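You operate a simulated robot arm through the tools that you are given. There is no shell and no other tool.

Carry out the task below with a simulated robot arm. There is one attempt and no reset: what you move stays moved.

## Task
Slide the flour and the sugar apart, off the floury patch, wipe it up.
Fine: on the dresser, both a hand's width clear of it; teal cloth, put it back. What is to be rubbed or washed off counts as gone when no trace of it is left.

The check looks at the end state, three seconds after you hand in, the way a careful person would. Anything else that was tipped, shoved, dropped, spilled or broken makes it a failure. Flat cloth is picked up by pressing the open fingertips on it (5 to 10 N) and closing them slowly along it; thin cloth reads only 2 to 8 mm in the jaws.

## Robot
A 6-joint arm with a two-finger parallel gripper, fixed in place. Base frame: the origin is on the floor under the middle of its stand, x ahead of it, y to its left, z up; the work surface is at about z = 0.9. Lengths are in m, angles in degrees, forces in N, time in s.
With the tool pointing down near the work surface it reaches from about 0.58 to 0.94 m from the base axis. Its first joint turns from -149.0 to 149.0 degrees. Payload 3.43 kg.
The tool frame sits at the grasp point between the pads (the TCP): z along the fingers, y along the line on which they close. The tips reach 0.034 m beyond it. The gripper opens to 0.128 m. The fingers are 0.024 m wide and 0.012 m thick; the gripper's body (0.048 by 0.13 m) begins 0.096 m behind the TCP.
Orientation is told as [roll, pitch, yaw] about the base's x, y, z axes, in that order, counted from this pose: with the fingers straight down and closing along the base's y, the tool's x points along the base's -x, its y along +y and its z along -z.

## Interface
- The arm moves only by the tool apply_moves. Its argument "steps" is one flat list of numbers, 7 for each row, row after row: the shift along the tool's x, y, z in units of 50 mm (1.0 is 50 mm), then the turn, a rotation vector about the tool's x, y, z in units of 8 degrees (1.0 is 8 degrees), then the opening in per cent of the stroke, from 0 (shut) to 100 (fully open). In form: [dx, dy, dz, ax, ay, az, fingers, dx, dy, dz, ax, ay, az, fingers, ...]. A call has 1 to 20 rows; each row shifts and turns the commanded pose from where the row before left it, along the tool's axes as they then stand. A call with a number of a shift or a turn outside -1 to 1 is refused whole. Each row takes 0.2 s and may step no farther than 0.05 m and 8.6 degrees from the row before; otherwise, or with a gripper value out of range, the whole call is refused. A pose out of reach is approached as far as the arm can. The call stops where the force on the tool passes 40 N (or 10 N more than at its start, if that is more) or the arm is blocked; 0.2 s more then pass. The fingers move at their own pace (about 0.108 m/s each) and stop on an object; they squeeze with about 44 N. The grip force told is the motor's: it shows also when the fingers shut on nothing. Time passes only in rows, and 0.2 s behind the last, so rows that do not move let the fingers close. It gives the time, the measured TCP pose, the force on the tool (base axes), the opening and the grip force at its end, in the units of the frame above (readings bear some noise), with the torque about the TCP (base axes, N m) and any sound that the robot's microphone picked up.
- Cameras (640 x 400 px; columns grow to the right, rows downward): "scene" is fixed at [0.3986, 0.6495, 1.4826]; the picture's right is [-0.98, -0.17, 0.00], its down [-0.07, 0.39, -0.92] and it looks along [0.16, -0.90, -0.40] (base axes); focal length 370 px, centre (320, 200). "wrist" rides on the gripper at [0.076, -0.011, -0.16] in the tool frame; the picture's right is [0.15, 0.99, 0.00], its down [-0.88, 0.13, -0.46] and it looks along [-0.45, 0.07, 0.89] (tool axes); focal length 234 px, centre (320, 200). There is no depth. A picture from a camera that has moved, and an enlarged one, comes with that camera's place and axes in the base frame and with its lens.
- get_image(camera): a new picture of that camera. No time passes.
- move_column(by): slides the trunk up (or, below 0, down) by that many m; the arm rides with it, the base frame stays. It gives what a move gives, with no picture.
- close_up(camera, box): a new picture of the part [left, top, right, bottom] of that camera's present view, enlarged. No time passes.
- hand_in(): hands the job in; it is judged then, once.

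Places have to be worked out from the pictures, the camera data and where the tool is seen. Open the gripper and draw the arm clear of the work before you hand the job in, unless the task says otherwise.

The tools are called as a command line: name --argument value ..., lists and objects as JSON in quotes. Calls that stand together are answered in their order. apply_moves: Moves the arm, as the interface text tells. Its arguments: {"type":"object","properties":{"steps":{"type":"array"}},"required":["steps"]} The other tools are called the same way: move_column (by) moves the trunk up or down; get_image (camera) takes a picture; close_up (camera, box) takes an enlarged picture of a part of a camera's view; hand_in () hands the job in.

At the start:

```text
time_s: 0.0
eef_pos: [0.7617, -0.307, 1.1824]
tool_rot: [0.1, -0.1, 0.4]
force: [10.6, -41.9, 4.2]
ft_torque: [7.41, 2.35, 3.79]
grip_width: 0.128
grasp_force: 0.0
trunk travel left (down, up): [-0.625, 0.085]
```

scene: 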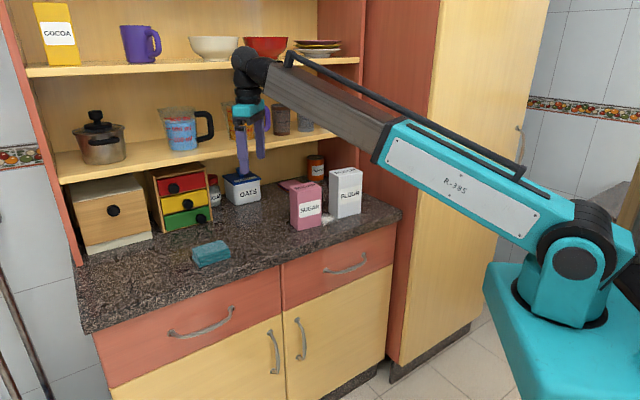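
wrist: 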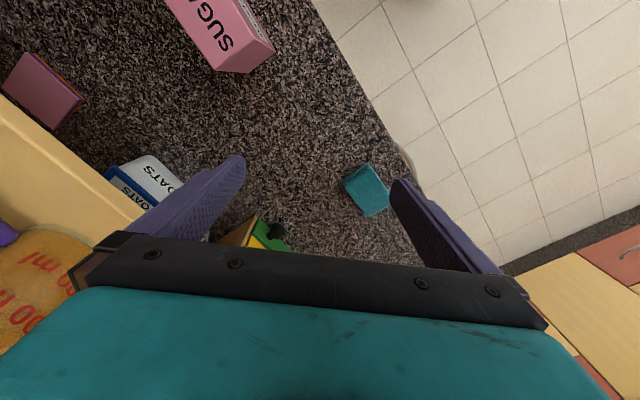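

The start reading shows an odd force of about 42 N along -y, so the gripper may be touching the shelf, or the sensor may be biased. I'll take enlarged pictures before moving anything.

close_up --camera "scene" --box '[140, 30, 400, 280]'

close_up --camera "scene" --box '[260, 150, 400, 250]'

get_image --camera "wrist"

```text
1.60 times, centred on (270, 155) of scene
camera zoom: at [0.3986, 0.6495, 1.4826], right [-0.98, -0.17, 0.0], down [-0.07, 0.39, -0.92], along [0.16, -0.9, -0.4], focal length 592 px, centre (400, 272)
```

zoom: 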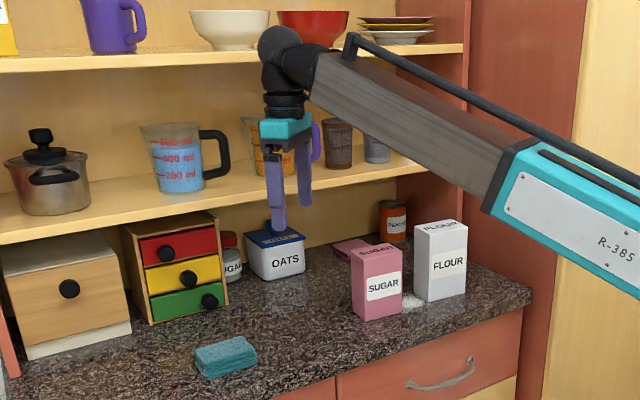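

```text
4.00 times, centred on (330, 200) of scene
camera zoom: at [0.3986, 0.6495, 1.4826], right [-0.98, -0.17, 0.0], down [-0.07, 0.39, -0.92], along [0.16, -0.9, -0.4], focal length 1480 px, centre (280, 200)
```

zoom: 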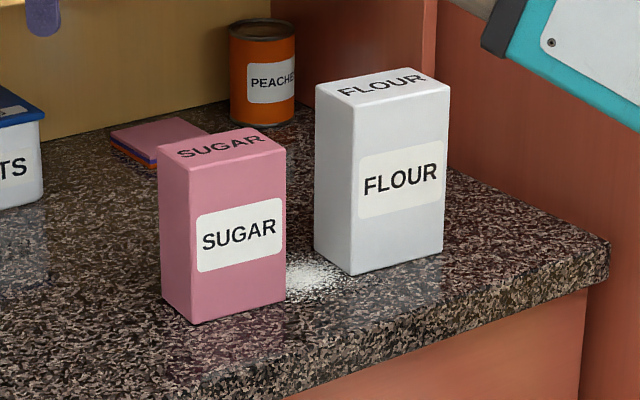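

```text
taken
camera wrist: at [0.686, -0.3206, 1.3417], right [-0.15, 0.99, 0.0], down [0.88, 0.14, 0.46], along [0.45, 0.07, -0.89], focal length 234 px, centre (320, 200)
```

wrist: 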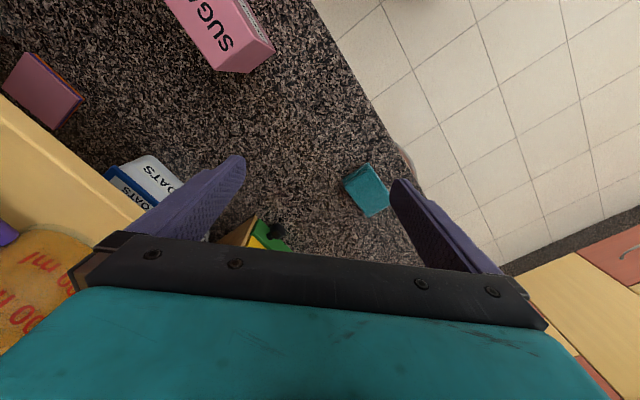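

The sugar box is at about (0.635, -0.446), the flour box at about (0.518, -0.564), and the spill is between them near (0.57, -0.50). The counter front runs at about 48° in the base frame. I'll let time pass with a few still rows to see whether the start force is only a transient.

apply_moves --steps '[0, 0, 0, 0, 0, 0, 100, 0, 0, 0, 0, 0, 0, 100]'

get_image --camera "scene"

close_up --camera "scene" --box '[200, 30, 300, 190]'

```text
time_s: 0.6
eef_pos: [0.7628, -0.3078, 1.1818]
tool_rot: [0.0, -0.1, 0.5]
force: [3.3, -19.5, 1.4]
ft_torque: [3.39, 0.81, 1.77]
grip_width: 0.1278
grasp_force: 0.1
trunk travel left (down, up): [-0.625, 0.085]
```

```text
taken
```

scene: 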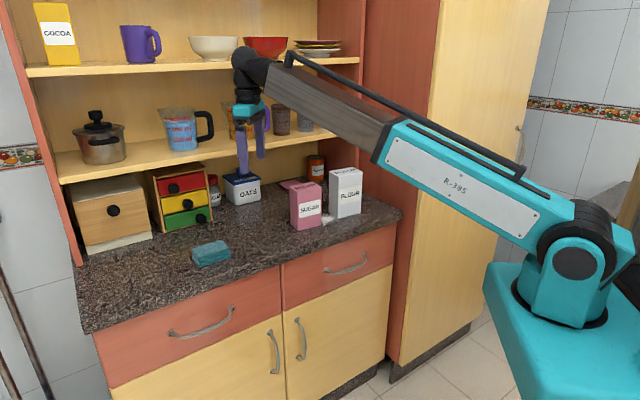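

```text
2.50 times, centred on (250, 110) of scene
camera zoom: at [0.3986, 0.6495, 1.4826], right [-0.98, -0.17, 0.0], down [-0.07, 0.39, -0.92], along [0.16, -0.9, -0.4], focal length 925 px, centre (495, 425)
```

zoom: 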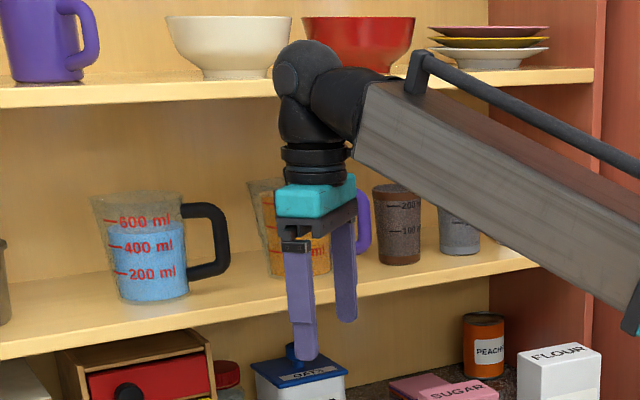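

The force dropped by half without any motion, so it looks like it is settling. I'll wait a little longer to get a clean baseline.

apply_moves --steps '[0, 0, 0, 0, 0, 0, 100, 0, 0, 0, 0, 0, 0, 100, 0, 0, 0, 0, 0, 0, 100, 0, 0, 0, 0, 0, 0, 100]'

close_up --camera "scene" --box '[300, 200, 360, 240]'

close_up --camera "scene" --box '[170, 220, 250, 280]'

```text
time_s: 1.6
eef_pos: [0.762, -0.3094, 1.1826]
tool_rot: [0.0, 0.0, 0.5]
force: [7.7, -24.0, 2.2]
ft_torque: [4.2, 1.41, 2.16]
grip_width: 0.128
grasp_force: 0.0
trunk travel left (down, up): [-0.625, 0.085]
```

```text
10.00 times, centred on (330, 220) of scene
camera zoom: at [0.3986, 0.6495, 1.4826], right [-0.98, -0.17, 0.0], down [-0.07, 0.39, -0.92], along [0.16, -0.9, -0.4], focal length 3699 px, centre (220, 0)
```

zoom: 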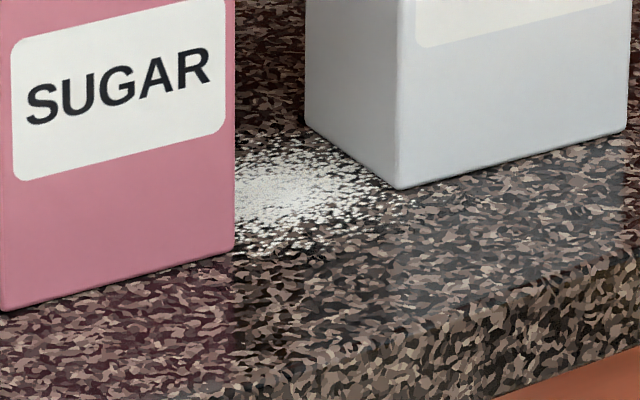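

```text
6.67 times, centred on (210, 250) of scene
camera zoom: at [0.3986, 0.6495, 1.4826], right [-0.98, -0.17, 0.0], down [-0.07, 0.39, -0.92], along [0.16, -0.9, -0.4], focal length 2466 px, centre (1053, -133)
```

zoom: 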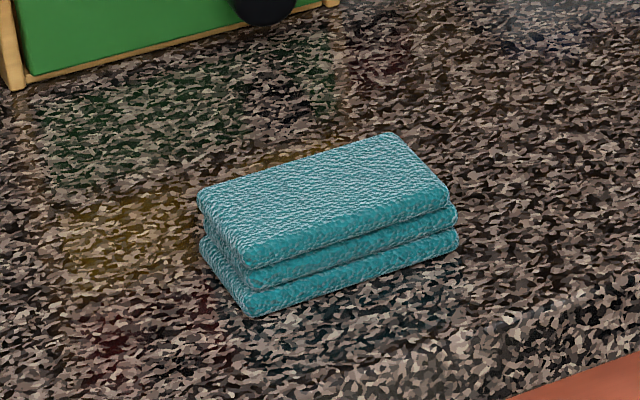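

The push stays near 24 N. Its line of action passes about 0.09 m toward the base and 0.175 m above the TCP, which is where the wrist camera sits beside the forearm, so it could be self-contact or something unseen. I'll test with a small yaw turn that swings the camera side away from the forearm.

apply_moves --steps '[0, 0, 0, 0, 0, -0.5, 100, 0, 0, 0, 0, 0, -0.5, 100, 0, 0, 0, 0, 0, 0, 100]'

get_image --camera "wrist"

```text
time_s: 2.4
eef_pos: [0.7618, -0.3074, 1.1818]
tool_rot: [-0.1, -0.1, 8.4]
force: [0.8, -0.5, -0.1]
ft_torque: [0.0, 0.01, 0.02]
grip_width: 0.1278
grasp_force: 0.0
trunk travel left (down, up): [-0.625, 0.085]
```

```text
taken
camera wrist: at [0.6881, -0.3309, 1.3417], right [-0.29, 0.96, 0.0], down [0.85, 0.26, 0.46], along [0.44, 0.13, -0.89], focal length 234 px, centre (320, 200)
```

wrist: 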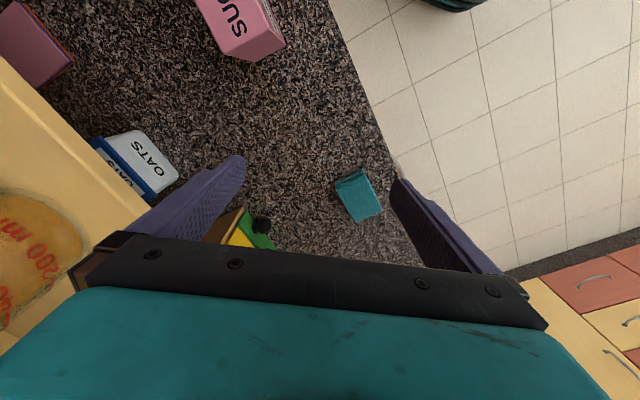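

The force fell to about zero, so it was self-contact between the wrist camera and the forearm. I'll keep the tool yaw well away from that. Next I'll turn to a yaw of about 36° to match the boxes and fly at the same height to look down on the boxes and the patch.

apply_moves --steps '[0, 0, 0, 0, 0, -1, 100, 0, 0, 0, 0, 0, -1, 100, 0, 0, 0, 0, 0, -1, 100, 0, 0, 0, 0, 0, -0.5, 100, 0.8, -0.09, 0, 0, 0, 0, 100, 0.8, -0.09, 0, 0, 0, 0, 100, 0.8, -0.09, 0, 0, 0, 0, 100, 0.8, -0.09, 0, 0, 0, 0, 100, 0.8, -0.09, 0, 0, 0, 0, 100, 0.8, -0.09, 0, 0, 0, 0, 100, 0.8, -0.09, 0, 0, 0, 0, 100, 0.8, -0.09, 0, 0, 0, 0, 100, 0, 0, 0, 0, 0, 0, 100]'

get_image --camera "wrist"

get_image --camera "scene"

```text
time_s: 5.2
eef_pos: [0.5247, -0.5274, 1.1804]
tool_rot: [0.0, 0.1, 36.4]
force: [0.0, -1.0, 0.7]
ft_torque: [0.03, -0.01, 0.01]
grip_width: 0.128
grasp_force: 0.1
trunk travel left (down, up): [-0.625, 0.085]
```

```text
taken
camera wrist: at [0.4699, -0.5827, 1.34], right [-0.7, 0.71, 0.0], down [0.63, 0.63, 0.46], along [0.32, 0.32, -0.89], focal length 234 px, centre (320, 200)
```

wrist: 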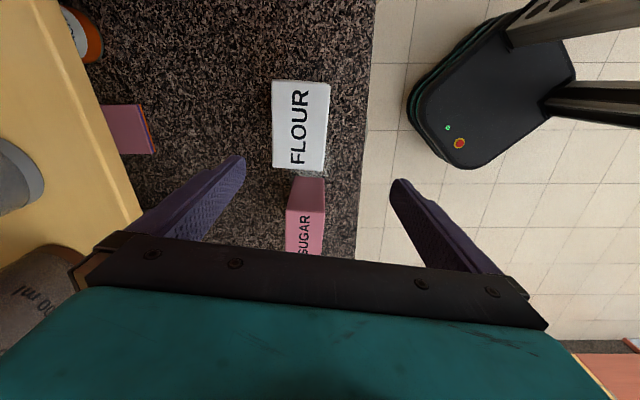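

```text
taken
```

scene: 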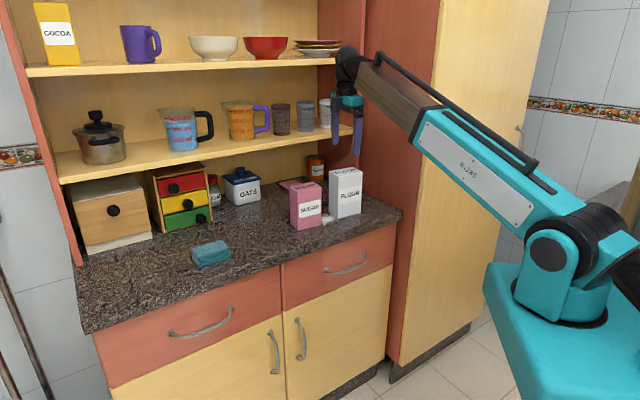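

The pose is free of contact. The flour box shows below at about (0.521, -0.563) with its long side at roughly 38°, and the counter's front edge runs at about 45.7°. I'll enlarge the wrist view to refine the box poses.

close_up --camera "wrist" --box '[220, 60, 390, 260]'

close_up --camera "scene" --box '[280, 100, 460, 260]'

```text
2.00 times, centred on (305, 160) of wrist
camera zoom: at [0.4699, -0.5827, 1.34], right [-0.7, 0.71, 0.0], down [0.63, 0.63, 0.46], along [0.32, 0.32, -0.89], focal length 468 px, centre (350, 280)
```

zoom: 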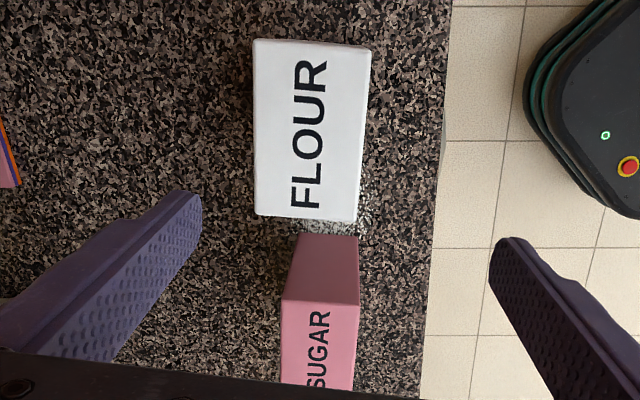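

```text
2.50 times, centred on (370, 180) of scene
camera zoom: at [0.3986, 0.6495, 1.4826], right [-0.98, -0.17, 0.0], down [-0.07, 0.39, -0.92], along [0.16, -0.9, -0.4], focal length 925 px, centre (195, 250)
```

zoom: 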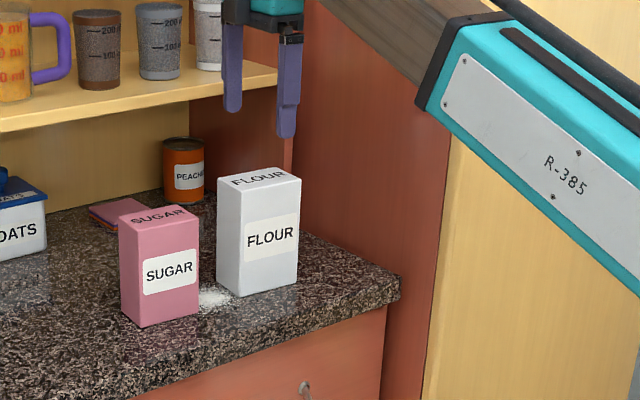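

The flour box is centred at about (0.522, -0.563) and the sugar at about (0.638, -0.446), both with their long side at about 40°. I'll do the sugar first: move above it at a yaw of 40° and check the alignment.

apply_moves --steps '[0, 0, 0, 0, 0, -0.45, 100, -0.927, -0.07, 0, 0, 0, 0, 100, -0.927, -0.07, 0, 0, 0, 0, 100, -0.927, -0.07, 0, 0, 0, 0, 100, 0, 0, 0, 0, 0, 0, 100]'

get_image --camera "wrist"

close_up --camera "wrist" --box '[220, 0, 420, 220]'

```text
time_s: 6.4
eef_pos: [0.639, -0.4432, 1.1816]
tool_rot: [0.0, 0.0, 39.8]
force: [1.0, 0.8, -0.5]
ft_torque: [0.01, 0.03, -0.01]
grip_width: 0.1276
grasp_force: 0.1
trunk travel left (down, up): [-0.625, 0.085]
```

```text
taken
camera wrist: at [0.5879, -0.502, 1.3406], right [-0.75, 0.66, 0.0], down [0.59, 0.67, 0.46], along [0.3, 0.34, -0.89], focal length 234 px, centre (320, 200)
```

wrist: 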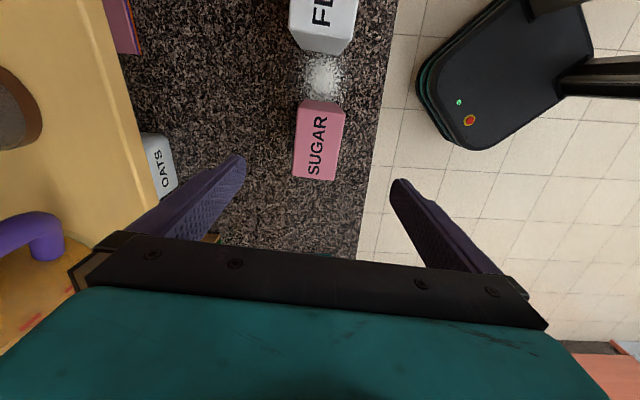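

```text
1.82 times, centred on (320, 110) of wrist
camera zoom: at [0.5879, -0.502, 1.3406], right [-0.75, 0.66, 0.0], down [0.59, 0.67, 0.46], along [0.3, 0.34, -0.89], focal length 426 px, centre (320, 364)
```

zoom: 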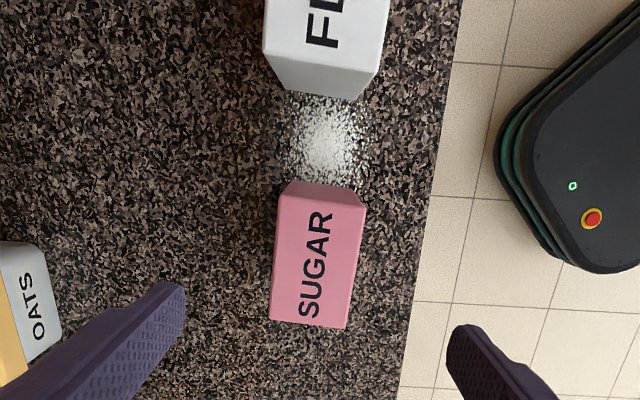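

The sugar's top is centred at (0.641, -0.446) and turned 41°, almost exactly under the open fingers. The patch shows as a blob about 85 mm wide near (0.58, -0.505). I'll trim the alignment and lower to z≈0.966, with the fingers straddling the narrow side.

apply_moves --steps '[0, -0.06, 0, 0, 0, -0.17, 100, 0, 0, 0.86, 0, 0, 0, 100, 0, 0, 0.86, 0, 0, 0, 100, 0, 0, 0.86, 0, 0, 0, 100, 0, 0, 0.86, 0, 0, 0, 100, 0, 0, 0.86, 0, 0, 0, 100, 0, 0, 0, 0, 0, 0, 100]'

get_image --camera "wrist"

close_up --camera "scene" --box '[240, 80, 400, 250]'

```text
time_s: 8.0
eef_pos: [0.6419, -0.4477, 0.9677]
tool_rot: [-0.1, 0.0, 41.3]
force: [0.1, 0.7, 0.5]
ft_torque: [-0.01, 0.02, 0.0]
grip_width: 0.1278
grasp_force: 0.0
trunk travel left (down, up): [-0.625, 0.085]
```

```text
taken
camera wrist: at [0.5922, -0.5072, 1.1264], right [-0.76, 0.65, 0.0], down [0.57, 0.68, 0.46], along [0.3, 0.35, -0.89], focal length 234 px, centre (320, 200)
```

wrist: 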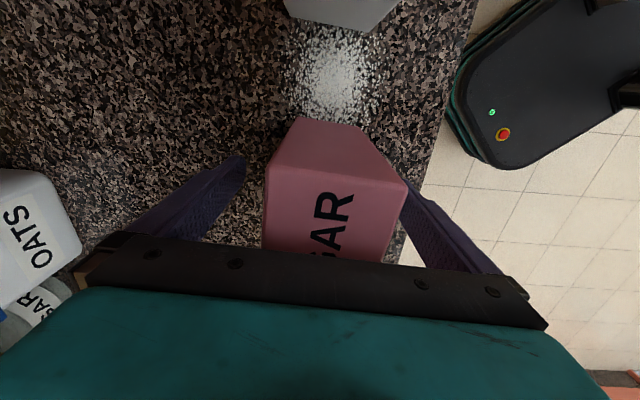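

```text
2.35 times, centred on (320, 165) of scene
camera zoom: at [0.3986, 0.6495, 1.4826], right [-0.98, -0.17, 0.0], down [-0.07, 0.39, -0.92], along [0.16, -0.9, -0.4], focal length 870 px, centre (320, 282)
```

zoom: 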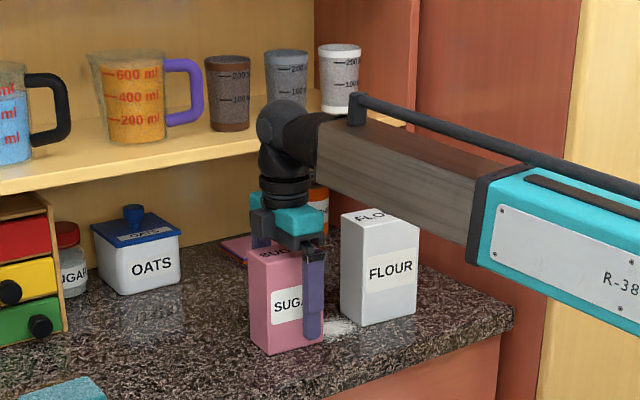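

The fingers straddle the sugar with no contact force. I'll close gently on it without moving.

apply_moves --steps '[0, 0, 0, 0, 0, 0, 60, 0, 0, 0, 0, 0, 0, 40, 0, 0, 0, 0, 0, 0, 38, 0, 0, 0, 0, 0, 0, 38]'

get_image --camera "wrist"

```text
time_s: 9.0
eef_pos: [0.6422, -0.4473, 0.9673]
tool_rot: [0.0, 0.0, 41.3]
force: [-2.2, 2.9, -0.2]
ft_torque: [0.02, 0.02, 0.02]
grip_width: 0.0602
grasp_force: 44.2
trunk travel left (down, up): [-0.625, 0.085]
```

```text
taken
camera wrist: at [0.592, -0.507, 1.1268], right [-0.76, 0.65, 0.0], down [0.57, 0.68, 0.46], along [0.29, 0.35, -0.89], focal length 234 px, centre (320, 200)
```

wrist: 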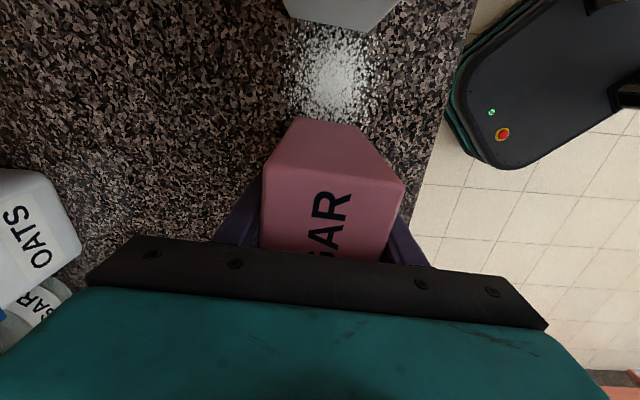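

The grip holds the sugar at 60 mm. I'll slide it about 0.14 m along the counter, away from the patch and parallel to the front edge, with its weight still on the counter.

apply_moves --steps '[-0.4, 0.031, 0, 0, 0, 0, 38, -0.4, 0.031, 0, 0, 0, 0, 38, -0.4, 0.031, 0, 0, 0, 0, 38, -0.4, 0.031, 0, 0, 0, 0, 38, -0.4, 0.031, 0, 0, 0, 0, 38, -0.4, 0.031, 0, 0, 0, 0, 38, -0.4, 0.031, 0, 0, 0, 0, 38, 0, 0, 0, 0, 0, 0, 38]'

get_image --camera "wrist"

get_image --camera "scene"

```text
time_s: 10.8
eef_pos: [0.7403, -0.3473, 0.9668]
tool_rot: [0.0, 0.0, 41.3]
force: [0.9, 0.9, 0.1]
ft_torque: [-0.14, 0.0, 0.0]
grip_width: 0.0601
grasp_force: 44.5
trunk travel left (down, up): [-0.625, 0.085]
```

```text
taken
camera wrist: at [0.6908, -0.4065, 1.1268], right [-0.76, 0.65, 0.0], down [0.57, 0.68, 0.46], along [0.29, 0.35, -0.89], focal length 234 px, centre (320, 200)
```

wrist: 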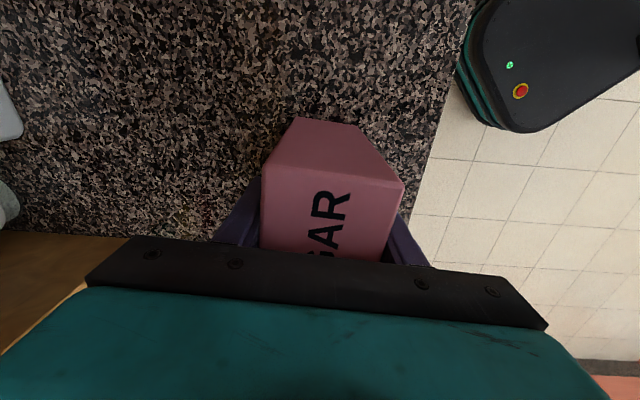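

```text
taken
```

scene: 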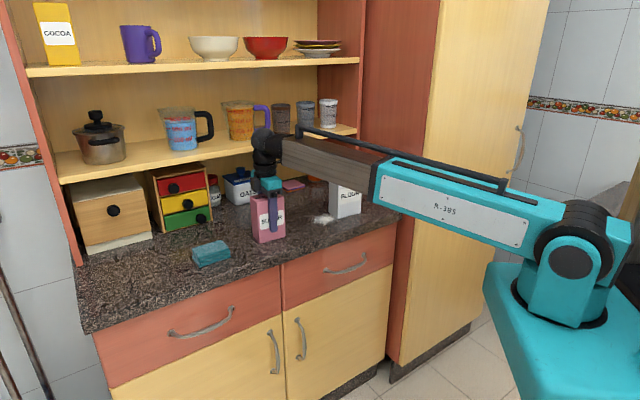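

The sugar now stands at about s=0.496, upright and gripped. I'll let go, lift straight up, and go back over the patch to view it uncovered.

apply_moves --steps '[0, 0, 0, 0, 0, 0, 60, 0, 0, 0, 0, 0, 0, 100, 0, 0, 0, 0, 0, 0, 100, 0, 0, -0.5, 0, 0, 0, 100, 0, 0, -0.95, 0, 0, 0, 100, 0, 0, -0.95, 0, 0, 0, 100, 0, 0, -0.95, 0, 0, 0, 100, 0, 0, -0.95, 0, 0, 0, 100, 0.8, -0.06, 0, 0, 0, 0, 100, 0.8, -0.06, 0, 0, 0, 0, 100, 0, 0, 0, 0, 0, 0, 100]'

get_image --camera "wrist"

close_up --camera "wrist" --box '[240, 0, 400, 120]'

get_image --camera "scene"

```text
time_s: 13.2
eef_pos: [0.6829, -0.4029, 1.1833]
tool_rot: [-0.1, -0.1, 41.4]
force: [-0.2, 1.0, 0.5]
ft_torque: [0.04, 0.0, 0.0]
grip_width: 0.128
grasp_force: 0.1
trunk travel left (down, up): [-0.625, 0.085]
```

```text
taken
camera wrist: at [0.6322, -0.4621, 1.3416], right [-0.76, 0.65, 0.0], down [0.57, 0.68, 0.46], along [0.29, 0.35, -0.89], focal length 234 px, centre (320, 200)
```

wrist: 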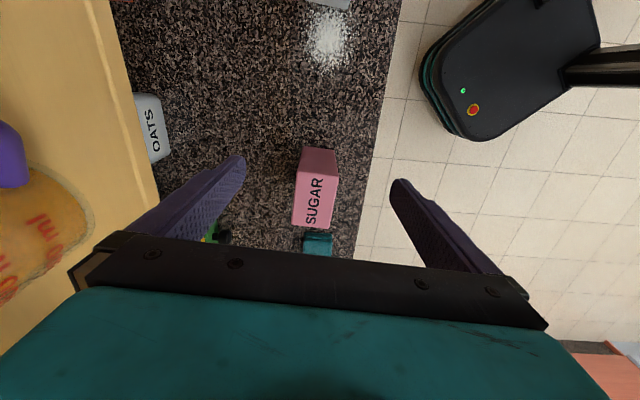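

```text
3.33 times, centred on (320, 60) of wrist
camera zoom: at [0.6322, -0.4621, 1.3416], right [-0.76, 0.65, 0.0], down [0.57, 0.68, 0.46], along [0.29, 0.35, -0.89], focal length 781 px, centre (320, 667)
```

zoom: 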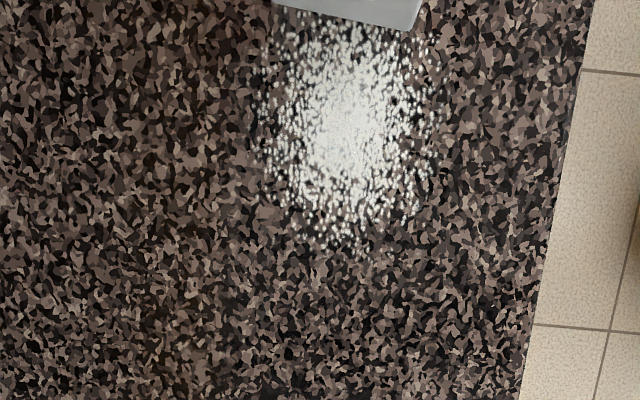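

```text
taken
```

scene: 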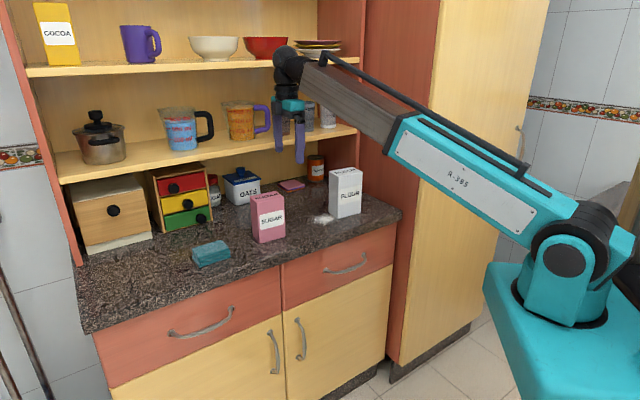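

With the sugar gone, the patch shows clearly. It is centred near (0.585, -0.495) with a radius of about 46 mm, and the sugar's near edge is about 0.12 m clear of it. Next I'll hover over the flour box, slightly off centre on its patch side so the wrist camera stays away from the tall cupboard.

apply_moves --steps '[0, 0, 0, 0, 0, 0.175, 100, 0.804, -0.078, 0, 0, 0, 0, 100, 0.804, -0.078, 0, 0, 0, 0, 100, 0.804, -0.078, 0, 0, 0, 0, 100, 0.804, -0.078, 0, 0, 0, 0, 100, 0.804, -0.078, 0, 0, 0, 0, 100, 0, 0, 0, 0, 0, 0, 100]'

close_up --camera "wrist" --box '[200, 0, 440, 220]'

close_up --camera "scene" --box '[290, 30, 450, 250]'

```text
time_s: 14.8
eef_pos: [0.5429, -0.5484, 1.1817]
tool_rot: [0.0, 0.0, 40.0]
force: [0.5, 0.1, -1.0]
ft_torque: [0.03, 0.02, -0.01]
grip_width: 0.128
grasp_force: 0.1
trunk travel left (down, up): [-0.625, 0.085]
```

```text
1.82 times, centred on (320, 110) of wrist
camera zoom: at [0.4916, -0.6064, 1.3412], right [-0.75, 0.66, 0.0], down [0.59, 0.67, 0.46], along [0.3, 0.34, -0.89], focal length 426 px, centre (320, 364)
```

zoom: 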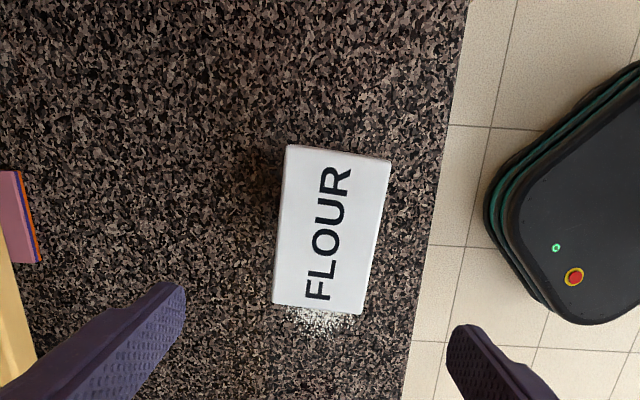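

```text
1.82 times, centred on (370, 140) of scene
camera zoom: at [0.3986, 0.6495, 1.4826], right [-0.98, -0.17, 0.0], down [-0.07, 0.39, -0.92], along [0.16, -0.9, -0.4], focal length 673 px, centre (229, 309)
```

zoom: 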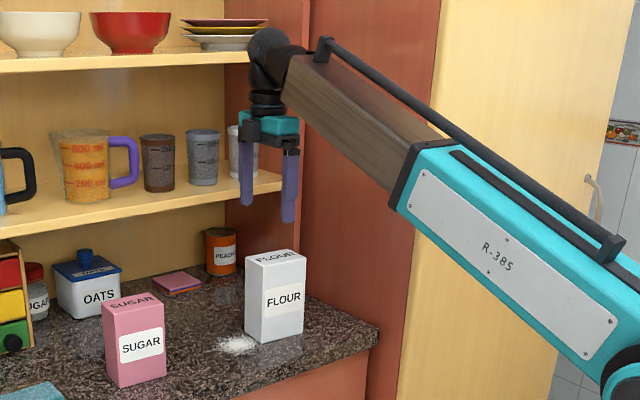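

The flour box is centred at (0.522, -0.5635) and turned 41°, about 98 × 62 mm. The gripper is aligned 25 mm toward its patch side. I'll lower to z≈0.985 and close on it.

apply_moves --steps '[0, 0, 0.5, 0, 0, -0.125, 100, 0, 0, 0.9, 0, 0, 0, 100, 0, 0, 0.9, 0, 0, 0, 100, 0, 0, 0.9, 0, 0, 0, 100, 0, 0, 0.73, 0, 0, 0, 100, 0, 0, 0, 0, 0, 0, 100, 0, 0, 0, 0, 0, 0, 60, 0, 0, 0, 0, 0, 0, 42, 0, 0, 0, 0, 0, 0, 40, 0, 0, 0, 0, 0, 0, 40]'

get_image --camera "wrist"

close_up --camera "scene" --box '[290, 70, 450, 250]'

```text
time_s: 17.0
eef_pos: [0.5406, -0.548, 0.9858]
tool_rot: [0.0, 0.1, 40.9]
force: [-0.8, 0.2, 0.4]
ft_torque: [-0.07, -0.14, -0.16]
grip_width: 0.0654
grasp_force: 43.7
trunk travel left (down, up): [-0.625, 0.085]
```

```text
taken
camera wrist: at [0.4899, -0.6082, 1.1449], right [-0.76, 0.65, 0.0], down [0.58, 0.68, 0.46], along [0.3, 0.35, -0.89], focal length 234 px, centre (320, 200)
```

wrist: 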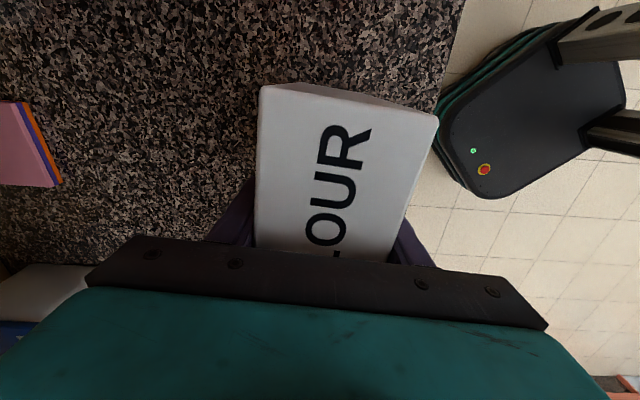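

```text
2.22 times, centred on (370, 160) of scene
camera zoom: at [0.3986, 0.6495, 1.4826], right [-0.98, -0.17, 0.0], down [-0.07, 0.39, -0.92], along [0.16, -0.9, -0.4], focal length 822 px, centre (209, 289)
```

zoom: 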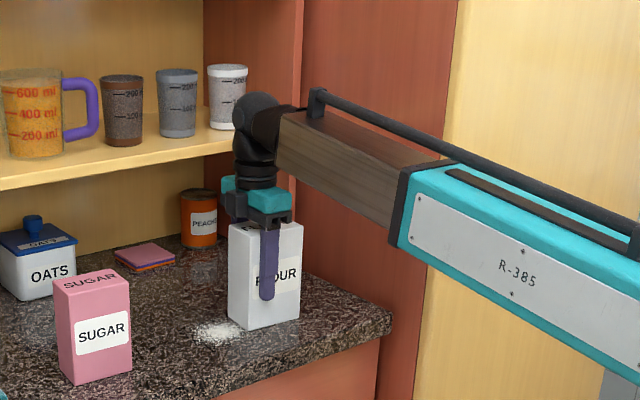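

The fingers hold the flour at 65 mm. I'll slide it about 0.08 m toward the right end of the counter and check the clearances.

apply_moves --steps '[0.4, -0.034, 0, 0, 0, 0, 40, 0.4, -0.034, 0, 0, 0, 0, 40, 0.4, -0.034, 0, 0, 0, 0, 40, 0.4, -0.034, 0, 0, 0, 0, 40, 0, 0, 0, 0, 0, 0, 40]'

get_image --camera "wrist"

close_up --camera "scene" --box '[290, 70, 450, 250]'

```text
time_s: 18.2
eef_pos: [0.4852, -0.6071, 0.9857]
tool_rot: [-0.1, 0.0, 40.9]
force: [0.6, 0.6, 2.1]
ft_torque: [0.36, 0.05, -0.08]
grip_width: 0.0651
grasp_force: 43.2
trunk travel left (down, up): [-0.625, 0.085]
```

```text
taken
camera wrist: at [0.4349, -0.6659, 1.1449], right [-0.76, 0.65, 0.0], down [0.58, 0.68, 0.46], along [0.3, 0.35, -0.89], focal length 234 px, centre (320, 200)
```

wrist: 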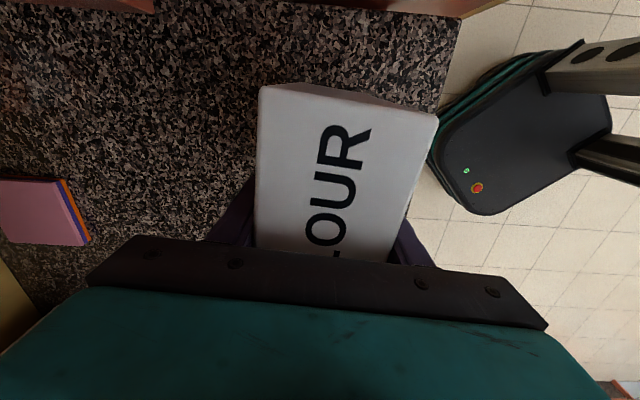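

```text
2.22 times, centred on (370, 160) of scene
camera zoom: at [0.3986, 0.6495, 1.4826], right [-0.98, -0.17, 0.0], down [-0.07, 0.39, -0.92], along [0.16, -0.9, -0.4], focal length 822 px, centre (209, 289)
```

zoom: 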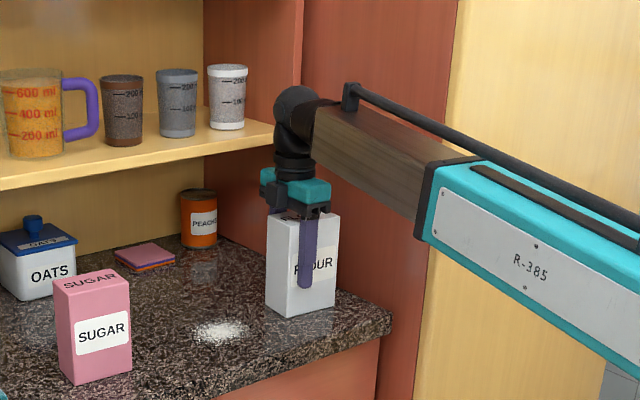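

The corner of the counter is at about (0.313, -0.623), the cupboard stands clear of it, and the flour slides upright. Another 0.04 m leaves about 0.115 m to the patch, with the box still 20 mm inside the counter's end.

apply_moves --steps '[0.4, -0.034, 0, 0, 0, 0, 40, 0.4, -0.034, 0, 0, 0, 0, 40, 0, 0, 0, 0, 0, 0, 40]'

get_image --camera "wrist"

close_up --camera "scene" --box '[290, 70, 450, 250]'

```text
time_s: 19.0
eef_pos: [0.4575, -0.6354, 0.9853]
tool_rot: [0.0, 0.0, 40.9]
force: [1.4, 0.9, -0.6]
ft_torque: [0.33, -0.04, -0.15]
grip_width: 0.0649
grasp_force: 43.7
trunk travel left (down, up): [-0.625, 0.085]
```

```text
taken
camera wrist: at [0.4075, -0.6944, 1.1449], right [-0.76, 0.65, 0.0], down [0.58, 0.68, 0.46], along [0.3, 0.35, -0.89], focal length 234 px, centre (320, 200)
```

wrist: 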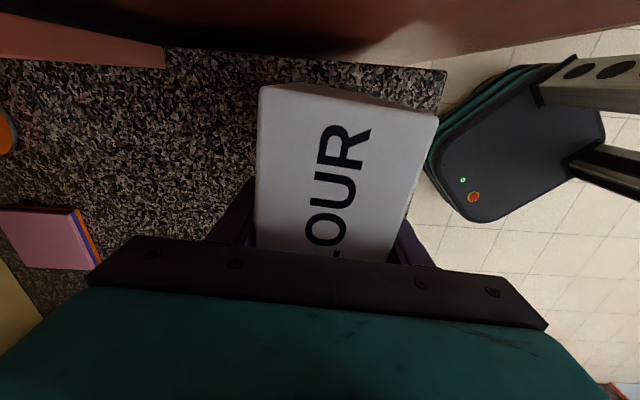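

```text
2.22 times, centred on (370, 160) of scene
camera zoom: at [0.3986, 0.6495, 1.4826], right [-0.98, -0.17, 0.0], down [-0.07, 0.39, -0.92], along [0.16, -0.9, -0.4], focal length 822 px, centre (209, 289)
```

zoom: 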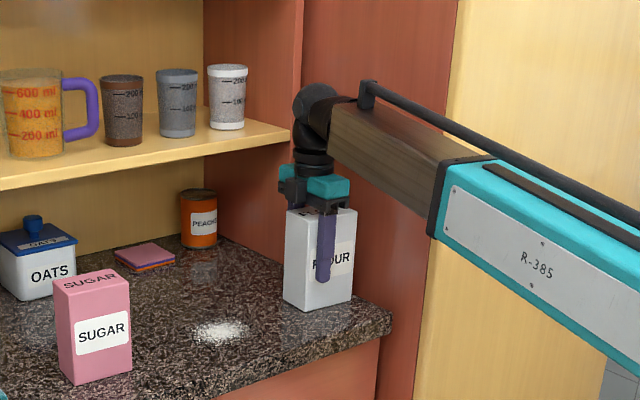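

The flour is now near s=0.07, inside the counter's end edge and upright. I'll release it, rise straight up, and back off toward the patch to check.

apply_moves --steps '[0, 0, 0, 0, 0, 0, 60, 0, 0, 0, 0, 0, 0, 100, 0, 0, 0, 0, 0, 0, 100, 0, 0, -0.4, 0, 0, 0, 100, 0, 0, -0.9, 0, 0, 0, 100, 0, 0, -0.9, 0, 0, 0, 100, 0, 0, -0.9, 0, 0, 0, 100, 0, 0, -0.9, 0, 0, 0, 100, -0.8, 0.06, 0, 0, 0, 0, 100, -0.8, 0.06, 0, 0, 0, 0, 100, 0, 0, 0, 0, 0, 0, 100]'

get_image --camera "wrist"

close_up --camera "scene" --box '[180, 130, 420, 290]'

```text
time_s: 21.4
eef_pos: [0.5141, -0.579, 1.1871]
tool_rot: [0.0, 0.0, 40.9]
force: [-0.3, 0.0, 0.0]
ft_torque: [-0.01, 0.0, 0.0]
grip_width: 0.1281
grasp_force: 0.1
trunk travel left (down, up): [-0.625, 0.085]
```

```text
taken
camera wrist: at [0.4629, -0.6381, 1.3456], right [-0.76, 0.65, 0.0], down [0.58, 0.68, 0.46], along [0.3, 0.35, -0.89], focal length 234 px, centre (320, 200)
```

wrist: 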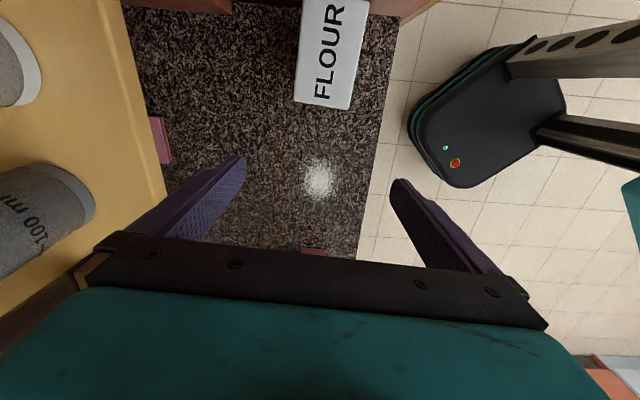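

```text
2.50 times, centred on (300, 210) of scene
camera zoom: at [0.3986, 0.6495, 1.4826], right [-0.98, -0.17, 0.0], down [-0.07, 0.39, -0.92], along [0.16, -0.9, -0.4], focal length 925 px, centre (370, 175)
```

zoom: 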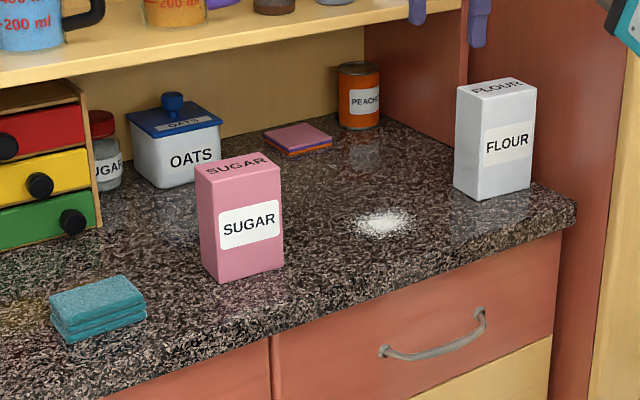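

Both boxes stand upright and clear of the patch. I'll zoom in from above to measure its exact extent before fetching the cloth.

close_up --camera "wrist" --box '[240, 80, 400, 260]'

close_up --camera "scene" --box '[295, 195, 355, 235]'

```text
2.22 times, centred on (320, 170) of wrist
camera zoom: at [0.4629, -0.6381, 1.3456], right [-0.76, 0.65, 0.0], down [0.58, 0.68, 0.46], along [0.3, 0.35, -0.89], focal length 520 px, centre (320, 267)
```

zoom: 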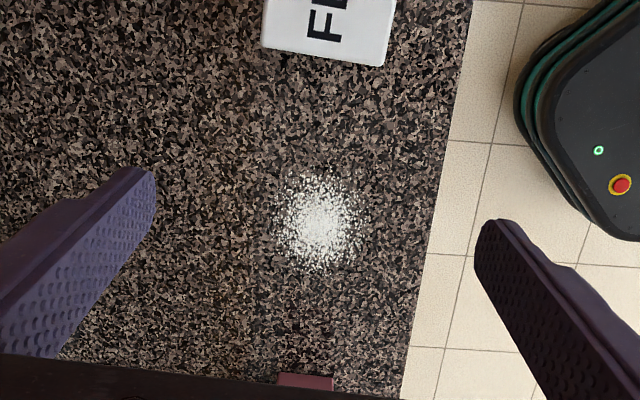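

```text
10.00 times, centred on (325, 215) of scene
camera zoom: at [0.3986, 0.6495, 1.4826], right [-0.98, -0.17, 0.0], down [-0.07, 0.39, -0.92], along [0.16, -0.9, -0.4], focal length 3699 px, centre (270, 50)
```

zoom: 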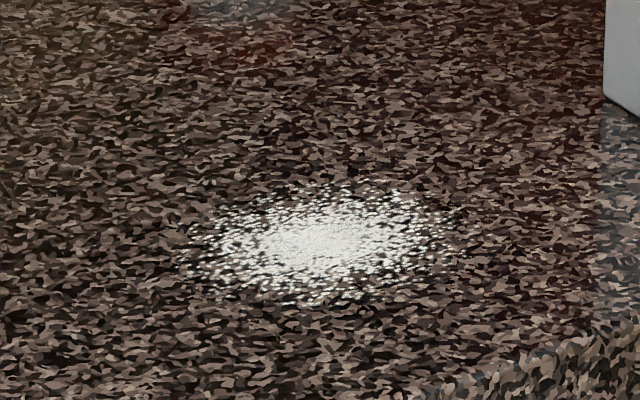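

The patch is a disc of about 50 mm radius centred at (0.580, -0.501). The gap is about 0.12 m to the sugar but only about 0.105 m to the flour. For extra margin I'll grip the flour again at the same spot, slide it 8 mm farther, and release.

apply_moves --steps '[0.8, -0.06, 0, 0, 0, 0, 100, 0.8, -0.06, 0, 0, 0, 0, 100, 0, 0, 0, 0, 0, 0, 100, 0, 0, 0.9, 0, 0, 0, 100, 0, 0, 0.9, 0, 0, 0, 100, 0, 0, 0.9, 0, 0, 0, 100, 0, 0, 0.9, 0, 0, 0, 100, 0, 0, 0.4, 0, 0, 0, 100, 0, 0, 0, 0, 0, 0, 70, 0, 0, 0, 0, 0, 0, 45, 0, 0, 0, 0, 0, 0, 40, 0, 0, 0, 0, 0, 0, 40, 0.08, -0.007, 0, 0, 0, 0, 40, 0.08, -0.007, 0, 0, 0, 0, 40, 0, 0, 0, 0, 0, 0, 40]'

get_image --camera "wrist"

close_up --camera "scene" --box '[290, 70, 450, 250]'

```text
time_s: 24.6
eef_pos: [0.4524, -0.6405, 0.9871]
tool_rot: [0.0, 0.0, 40.9]
force: [2.9, 3.1, 0.3]
ft_torque: [0.15, 0.2, -0.12]
grip_width: 0.0651
grasp_force: 44.4
trunk travel left (down, up): [-0.625, 0.085]
```

```text
taken
camera wrist: at [0.4029, -0.6995, 1.1454], right [-0.76, 0.65, 0.0], down [0.58, 0.68, 0.46], along [0.3, 0.35, -0.89], focal length 234 px, centre (320, 200)
```

wrist: 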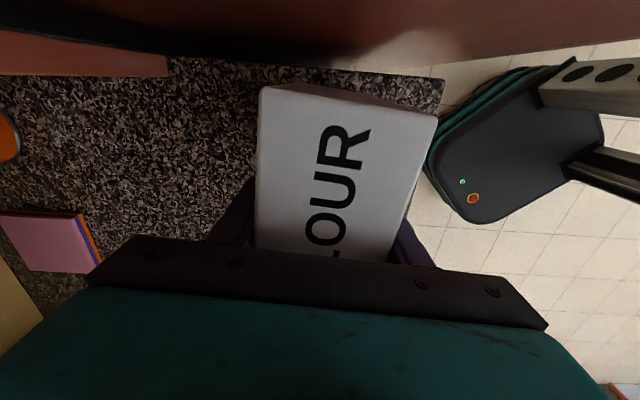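

```text
2.22 times, centred on (370, 160) of scene
camera zoom: at [0.3986, 0.6495, 1.4826], right [-0.98, -0.17, 0.0], down [-0.07, 0.39, -0.92], along [0.16, -0.9, -0.4], focal length 822 px, centre (209, 289)
```

zoom: 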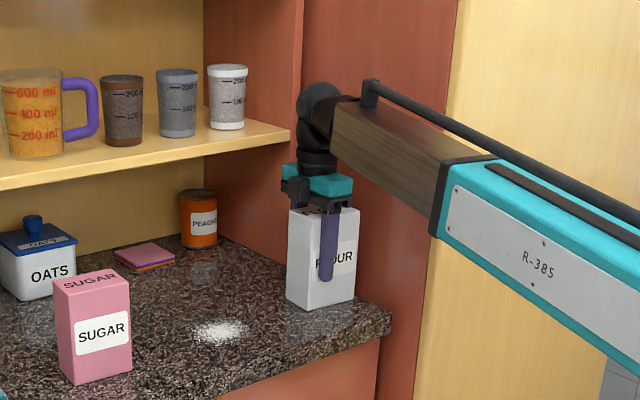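

The flour is at its final spot, about 0.11 m from the patch. I'll release it, rise, and fly at height along the counter to above the teal cloth near (0.87, -0.205).

apply_moves --steps '[0, 0, 0, 0, 0, 0, 60, 0, 0, 0, 0, 0, 0, 100, 0, 0, 0, 0, 0, 0, 100, 0, 0, -0.4, 0, 0, 0, 100, 0, 0, -0.9, 0, 0, 0, 100, 0, 0, -0.9, 0, 0, 0, 100, 0, 0, -0.9, 0, 0, 0, 100, 0, 0, -0.9, 0, 0, 0, 100, -0.8, 0.073, 0, 0, 0, 0, 100, -0.96, 0.09, 0, 0, 0, 0, 100, -0.96, 0.09, 0, 0, 0, 0, 100, -0.96, 0.09, 0, 0, 0, 0, 100, -0.96, 0.09, 0, 0, 0, 0, 100, -0.96, 0.09, 0, 0, 0, 0, 100, -0.96, 0.09, 0, 0, 0, 0, 100, -0.96, 0.09, 0, 0, 0, 0, 100, -0.96, 0.09, 0, 0, 0, 0, 100, -0.96, 0.09, 0, 0, 0, 0, 100, -0.96, 0.09, 0, 0, 0, 0, 100, 0, 0, 0, 0, 0, 0, 100]'

get_image --camera "wrist"

get_image --camera "scene"

```text
time_s: 28.8
eef_pos: [0.8134, -0.2617, 1.1864]
tool_rot: [0.0, 0.0, 41.0]
force: [0.5, 0.0, 0.1]
ft_torque: [0.05, -0.01, -0.02]
grip_width: 0.1278
grasp_force: 0.0
trunk travel left (down, up): [-0.625, 0.085]
```

```text
taken
camera wrist: at [0.7641, -0.3215, 1.3445], right [-0.76, 0.65, 0.0], down [0.58, 0.68, 0.46], along [0.3, 0.35, -0.89], focal length 234 px, centre (320, 200)
```

wrist: 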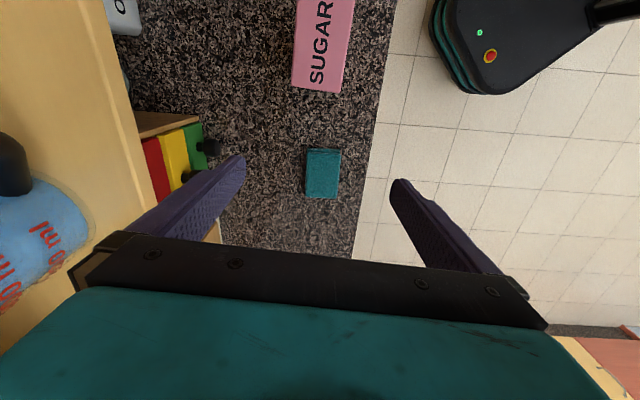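

```text
taken
```

scene: 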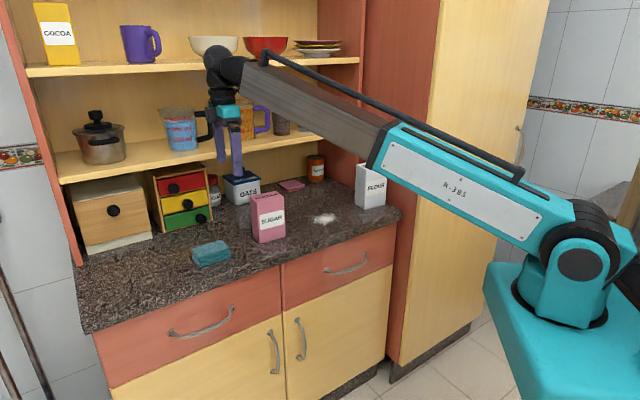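

The cloth shows below the gripper, just beyond the sugar. I'll zoom in on it to get its exact pose before approaching.

close_up --camera "wrist" --box '[260, 120, 400, 220]'

close_up --camera "scene" --box '[185, 230, 241, 274]'

```text
4.00 times, centred on (330, 170) of wrist
camera zoom: at [0.7641, -0.3215, 1.3445], right [-0.76, 0.65, 0.0], down [0.58, 0.68, 0.46], along [0.3, 0.35, -0.89], focal length 937 px, centre (280, 320)
```

zoom: 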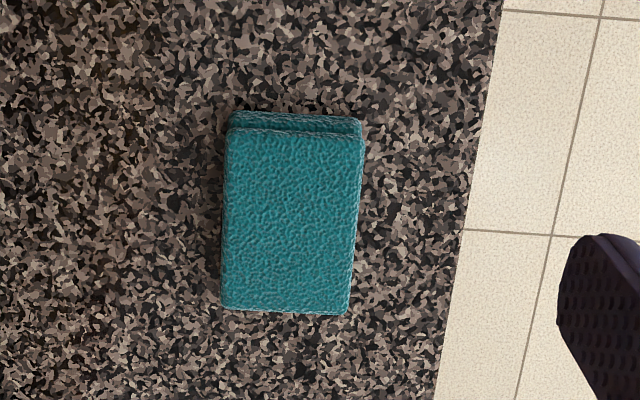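

```text
9.09 times, centred on (213, 252) of scene
camera zoom: at [0.3986, 0.6495, 1.4826], right [-0.98, -0.17, 0.0], down [-0.07, 0.39, -0.92], along [0.16, -0.9, -0.4], focal length 3363 px, centre (1293, -273)
```

zoom: 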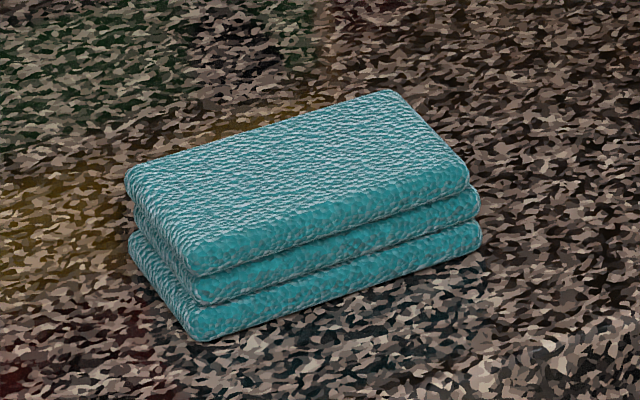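

The cloth's top is centred at about (0.865, -0.195), roughly 91 × 62 mm and 28 mm high, with its long side at 46.5°. I'll align over it with the fingers closing across the short side and come down partway.

apply_moves --steps '[0, 0, 0, 0, 0, -0.69, 100, -0.818, 0.078, 0, 0, 0, 0, 100, -0.818, 0.078, 0, 0, 0, 0, 100, 0, 0, 0.9, 0, 0, 0, 100, 0, 0, 0.9, 0, 0, 0, 100, 0, 0, 0.9, 0, 0, 0, 100, 0, 0, 0.9, 0, 0, 0, 100, 0, 0, 0, 0, 0, 0, 100]'

get_image --camera "wrist"

close_up --camera "scene" --box '[140, 100, 320, 290]'

```text
time_s: 30.6
eef_pos: [0.8652, -0.2005, 1.0073]
tool_rot: [-0.1, 0.1, 46.5]
force: [0.3, -0.1, -0.6]
ft_torque: [-0.01, -0.01, -0.04]
grip_width: 0.128
grasp_force: 0.0
trunk travel left (down, up): [-0.625, 0.085]
```

```text
taken
camera wrist: at [0.8208, -0.2638, 1.1668], right [-0.82, 0.58, 0.0], down [0.51, 0.73, 0.46], along [0.26, 0.37, -0.89], focal length 234 px, centre (320, 200)
```

wrist: 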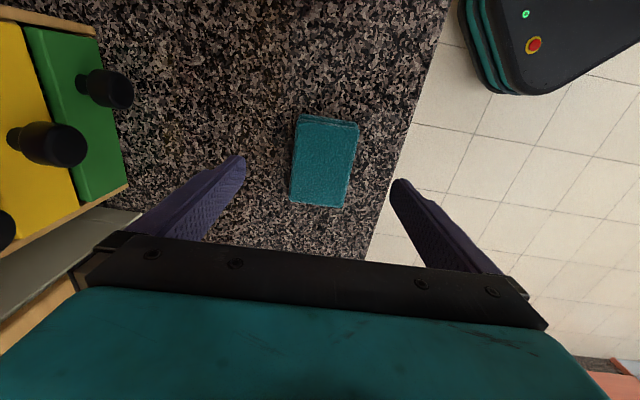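

```text
2.11 times, centred on (230, 195) of scene
camera zoom: at [0.3986, 0.6495, 1.4826], right [-0.98, -0.17, 0.0], down [-0.07, 0.39, -0.92], along [0.16, -0.9, -0.4], focal length 779 px, centre (510, 210)
```

zoom: 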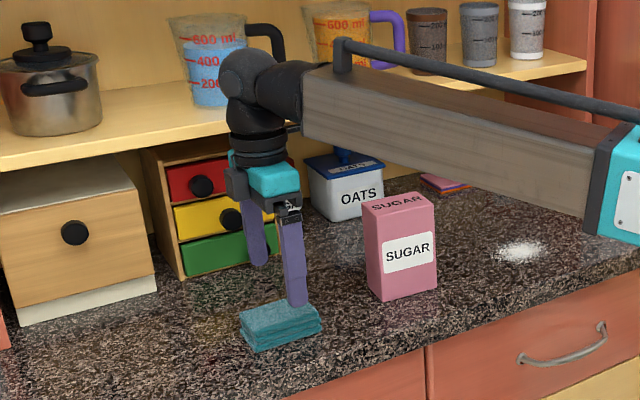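

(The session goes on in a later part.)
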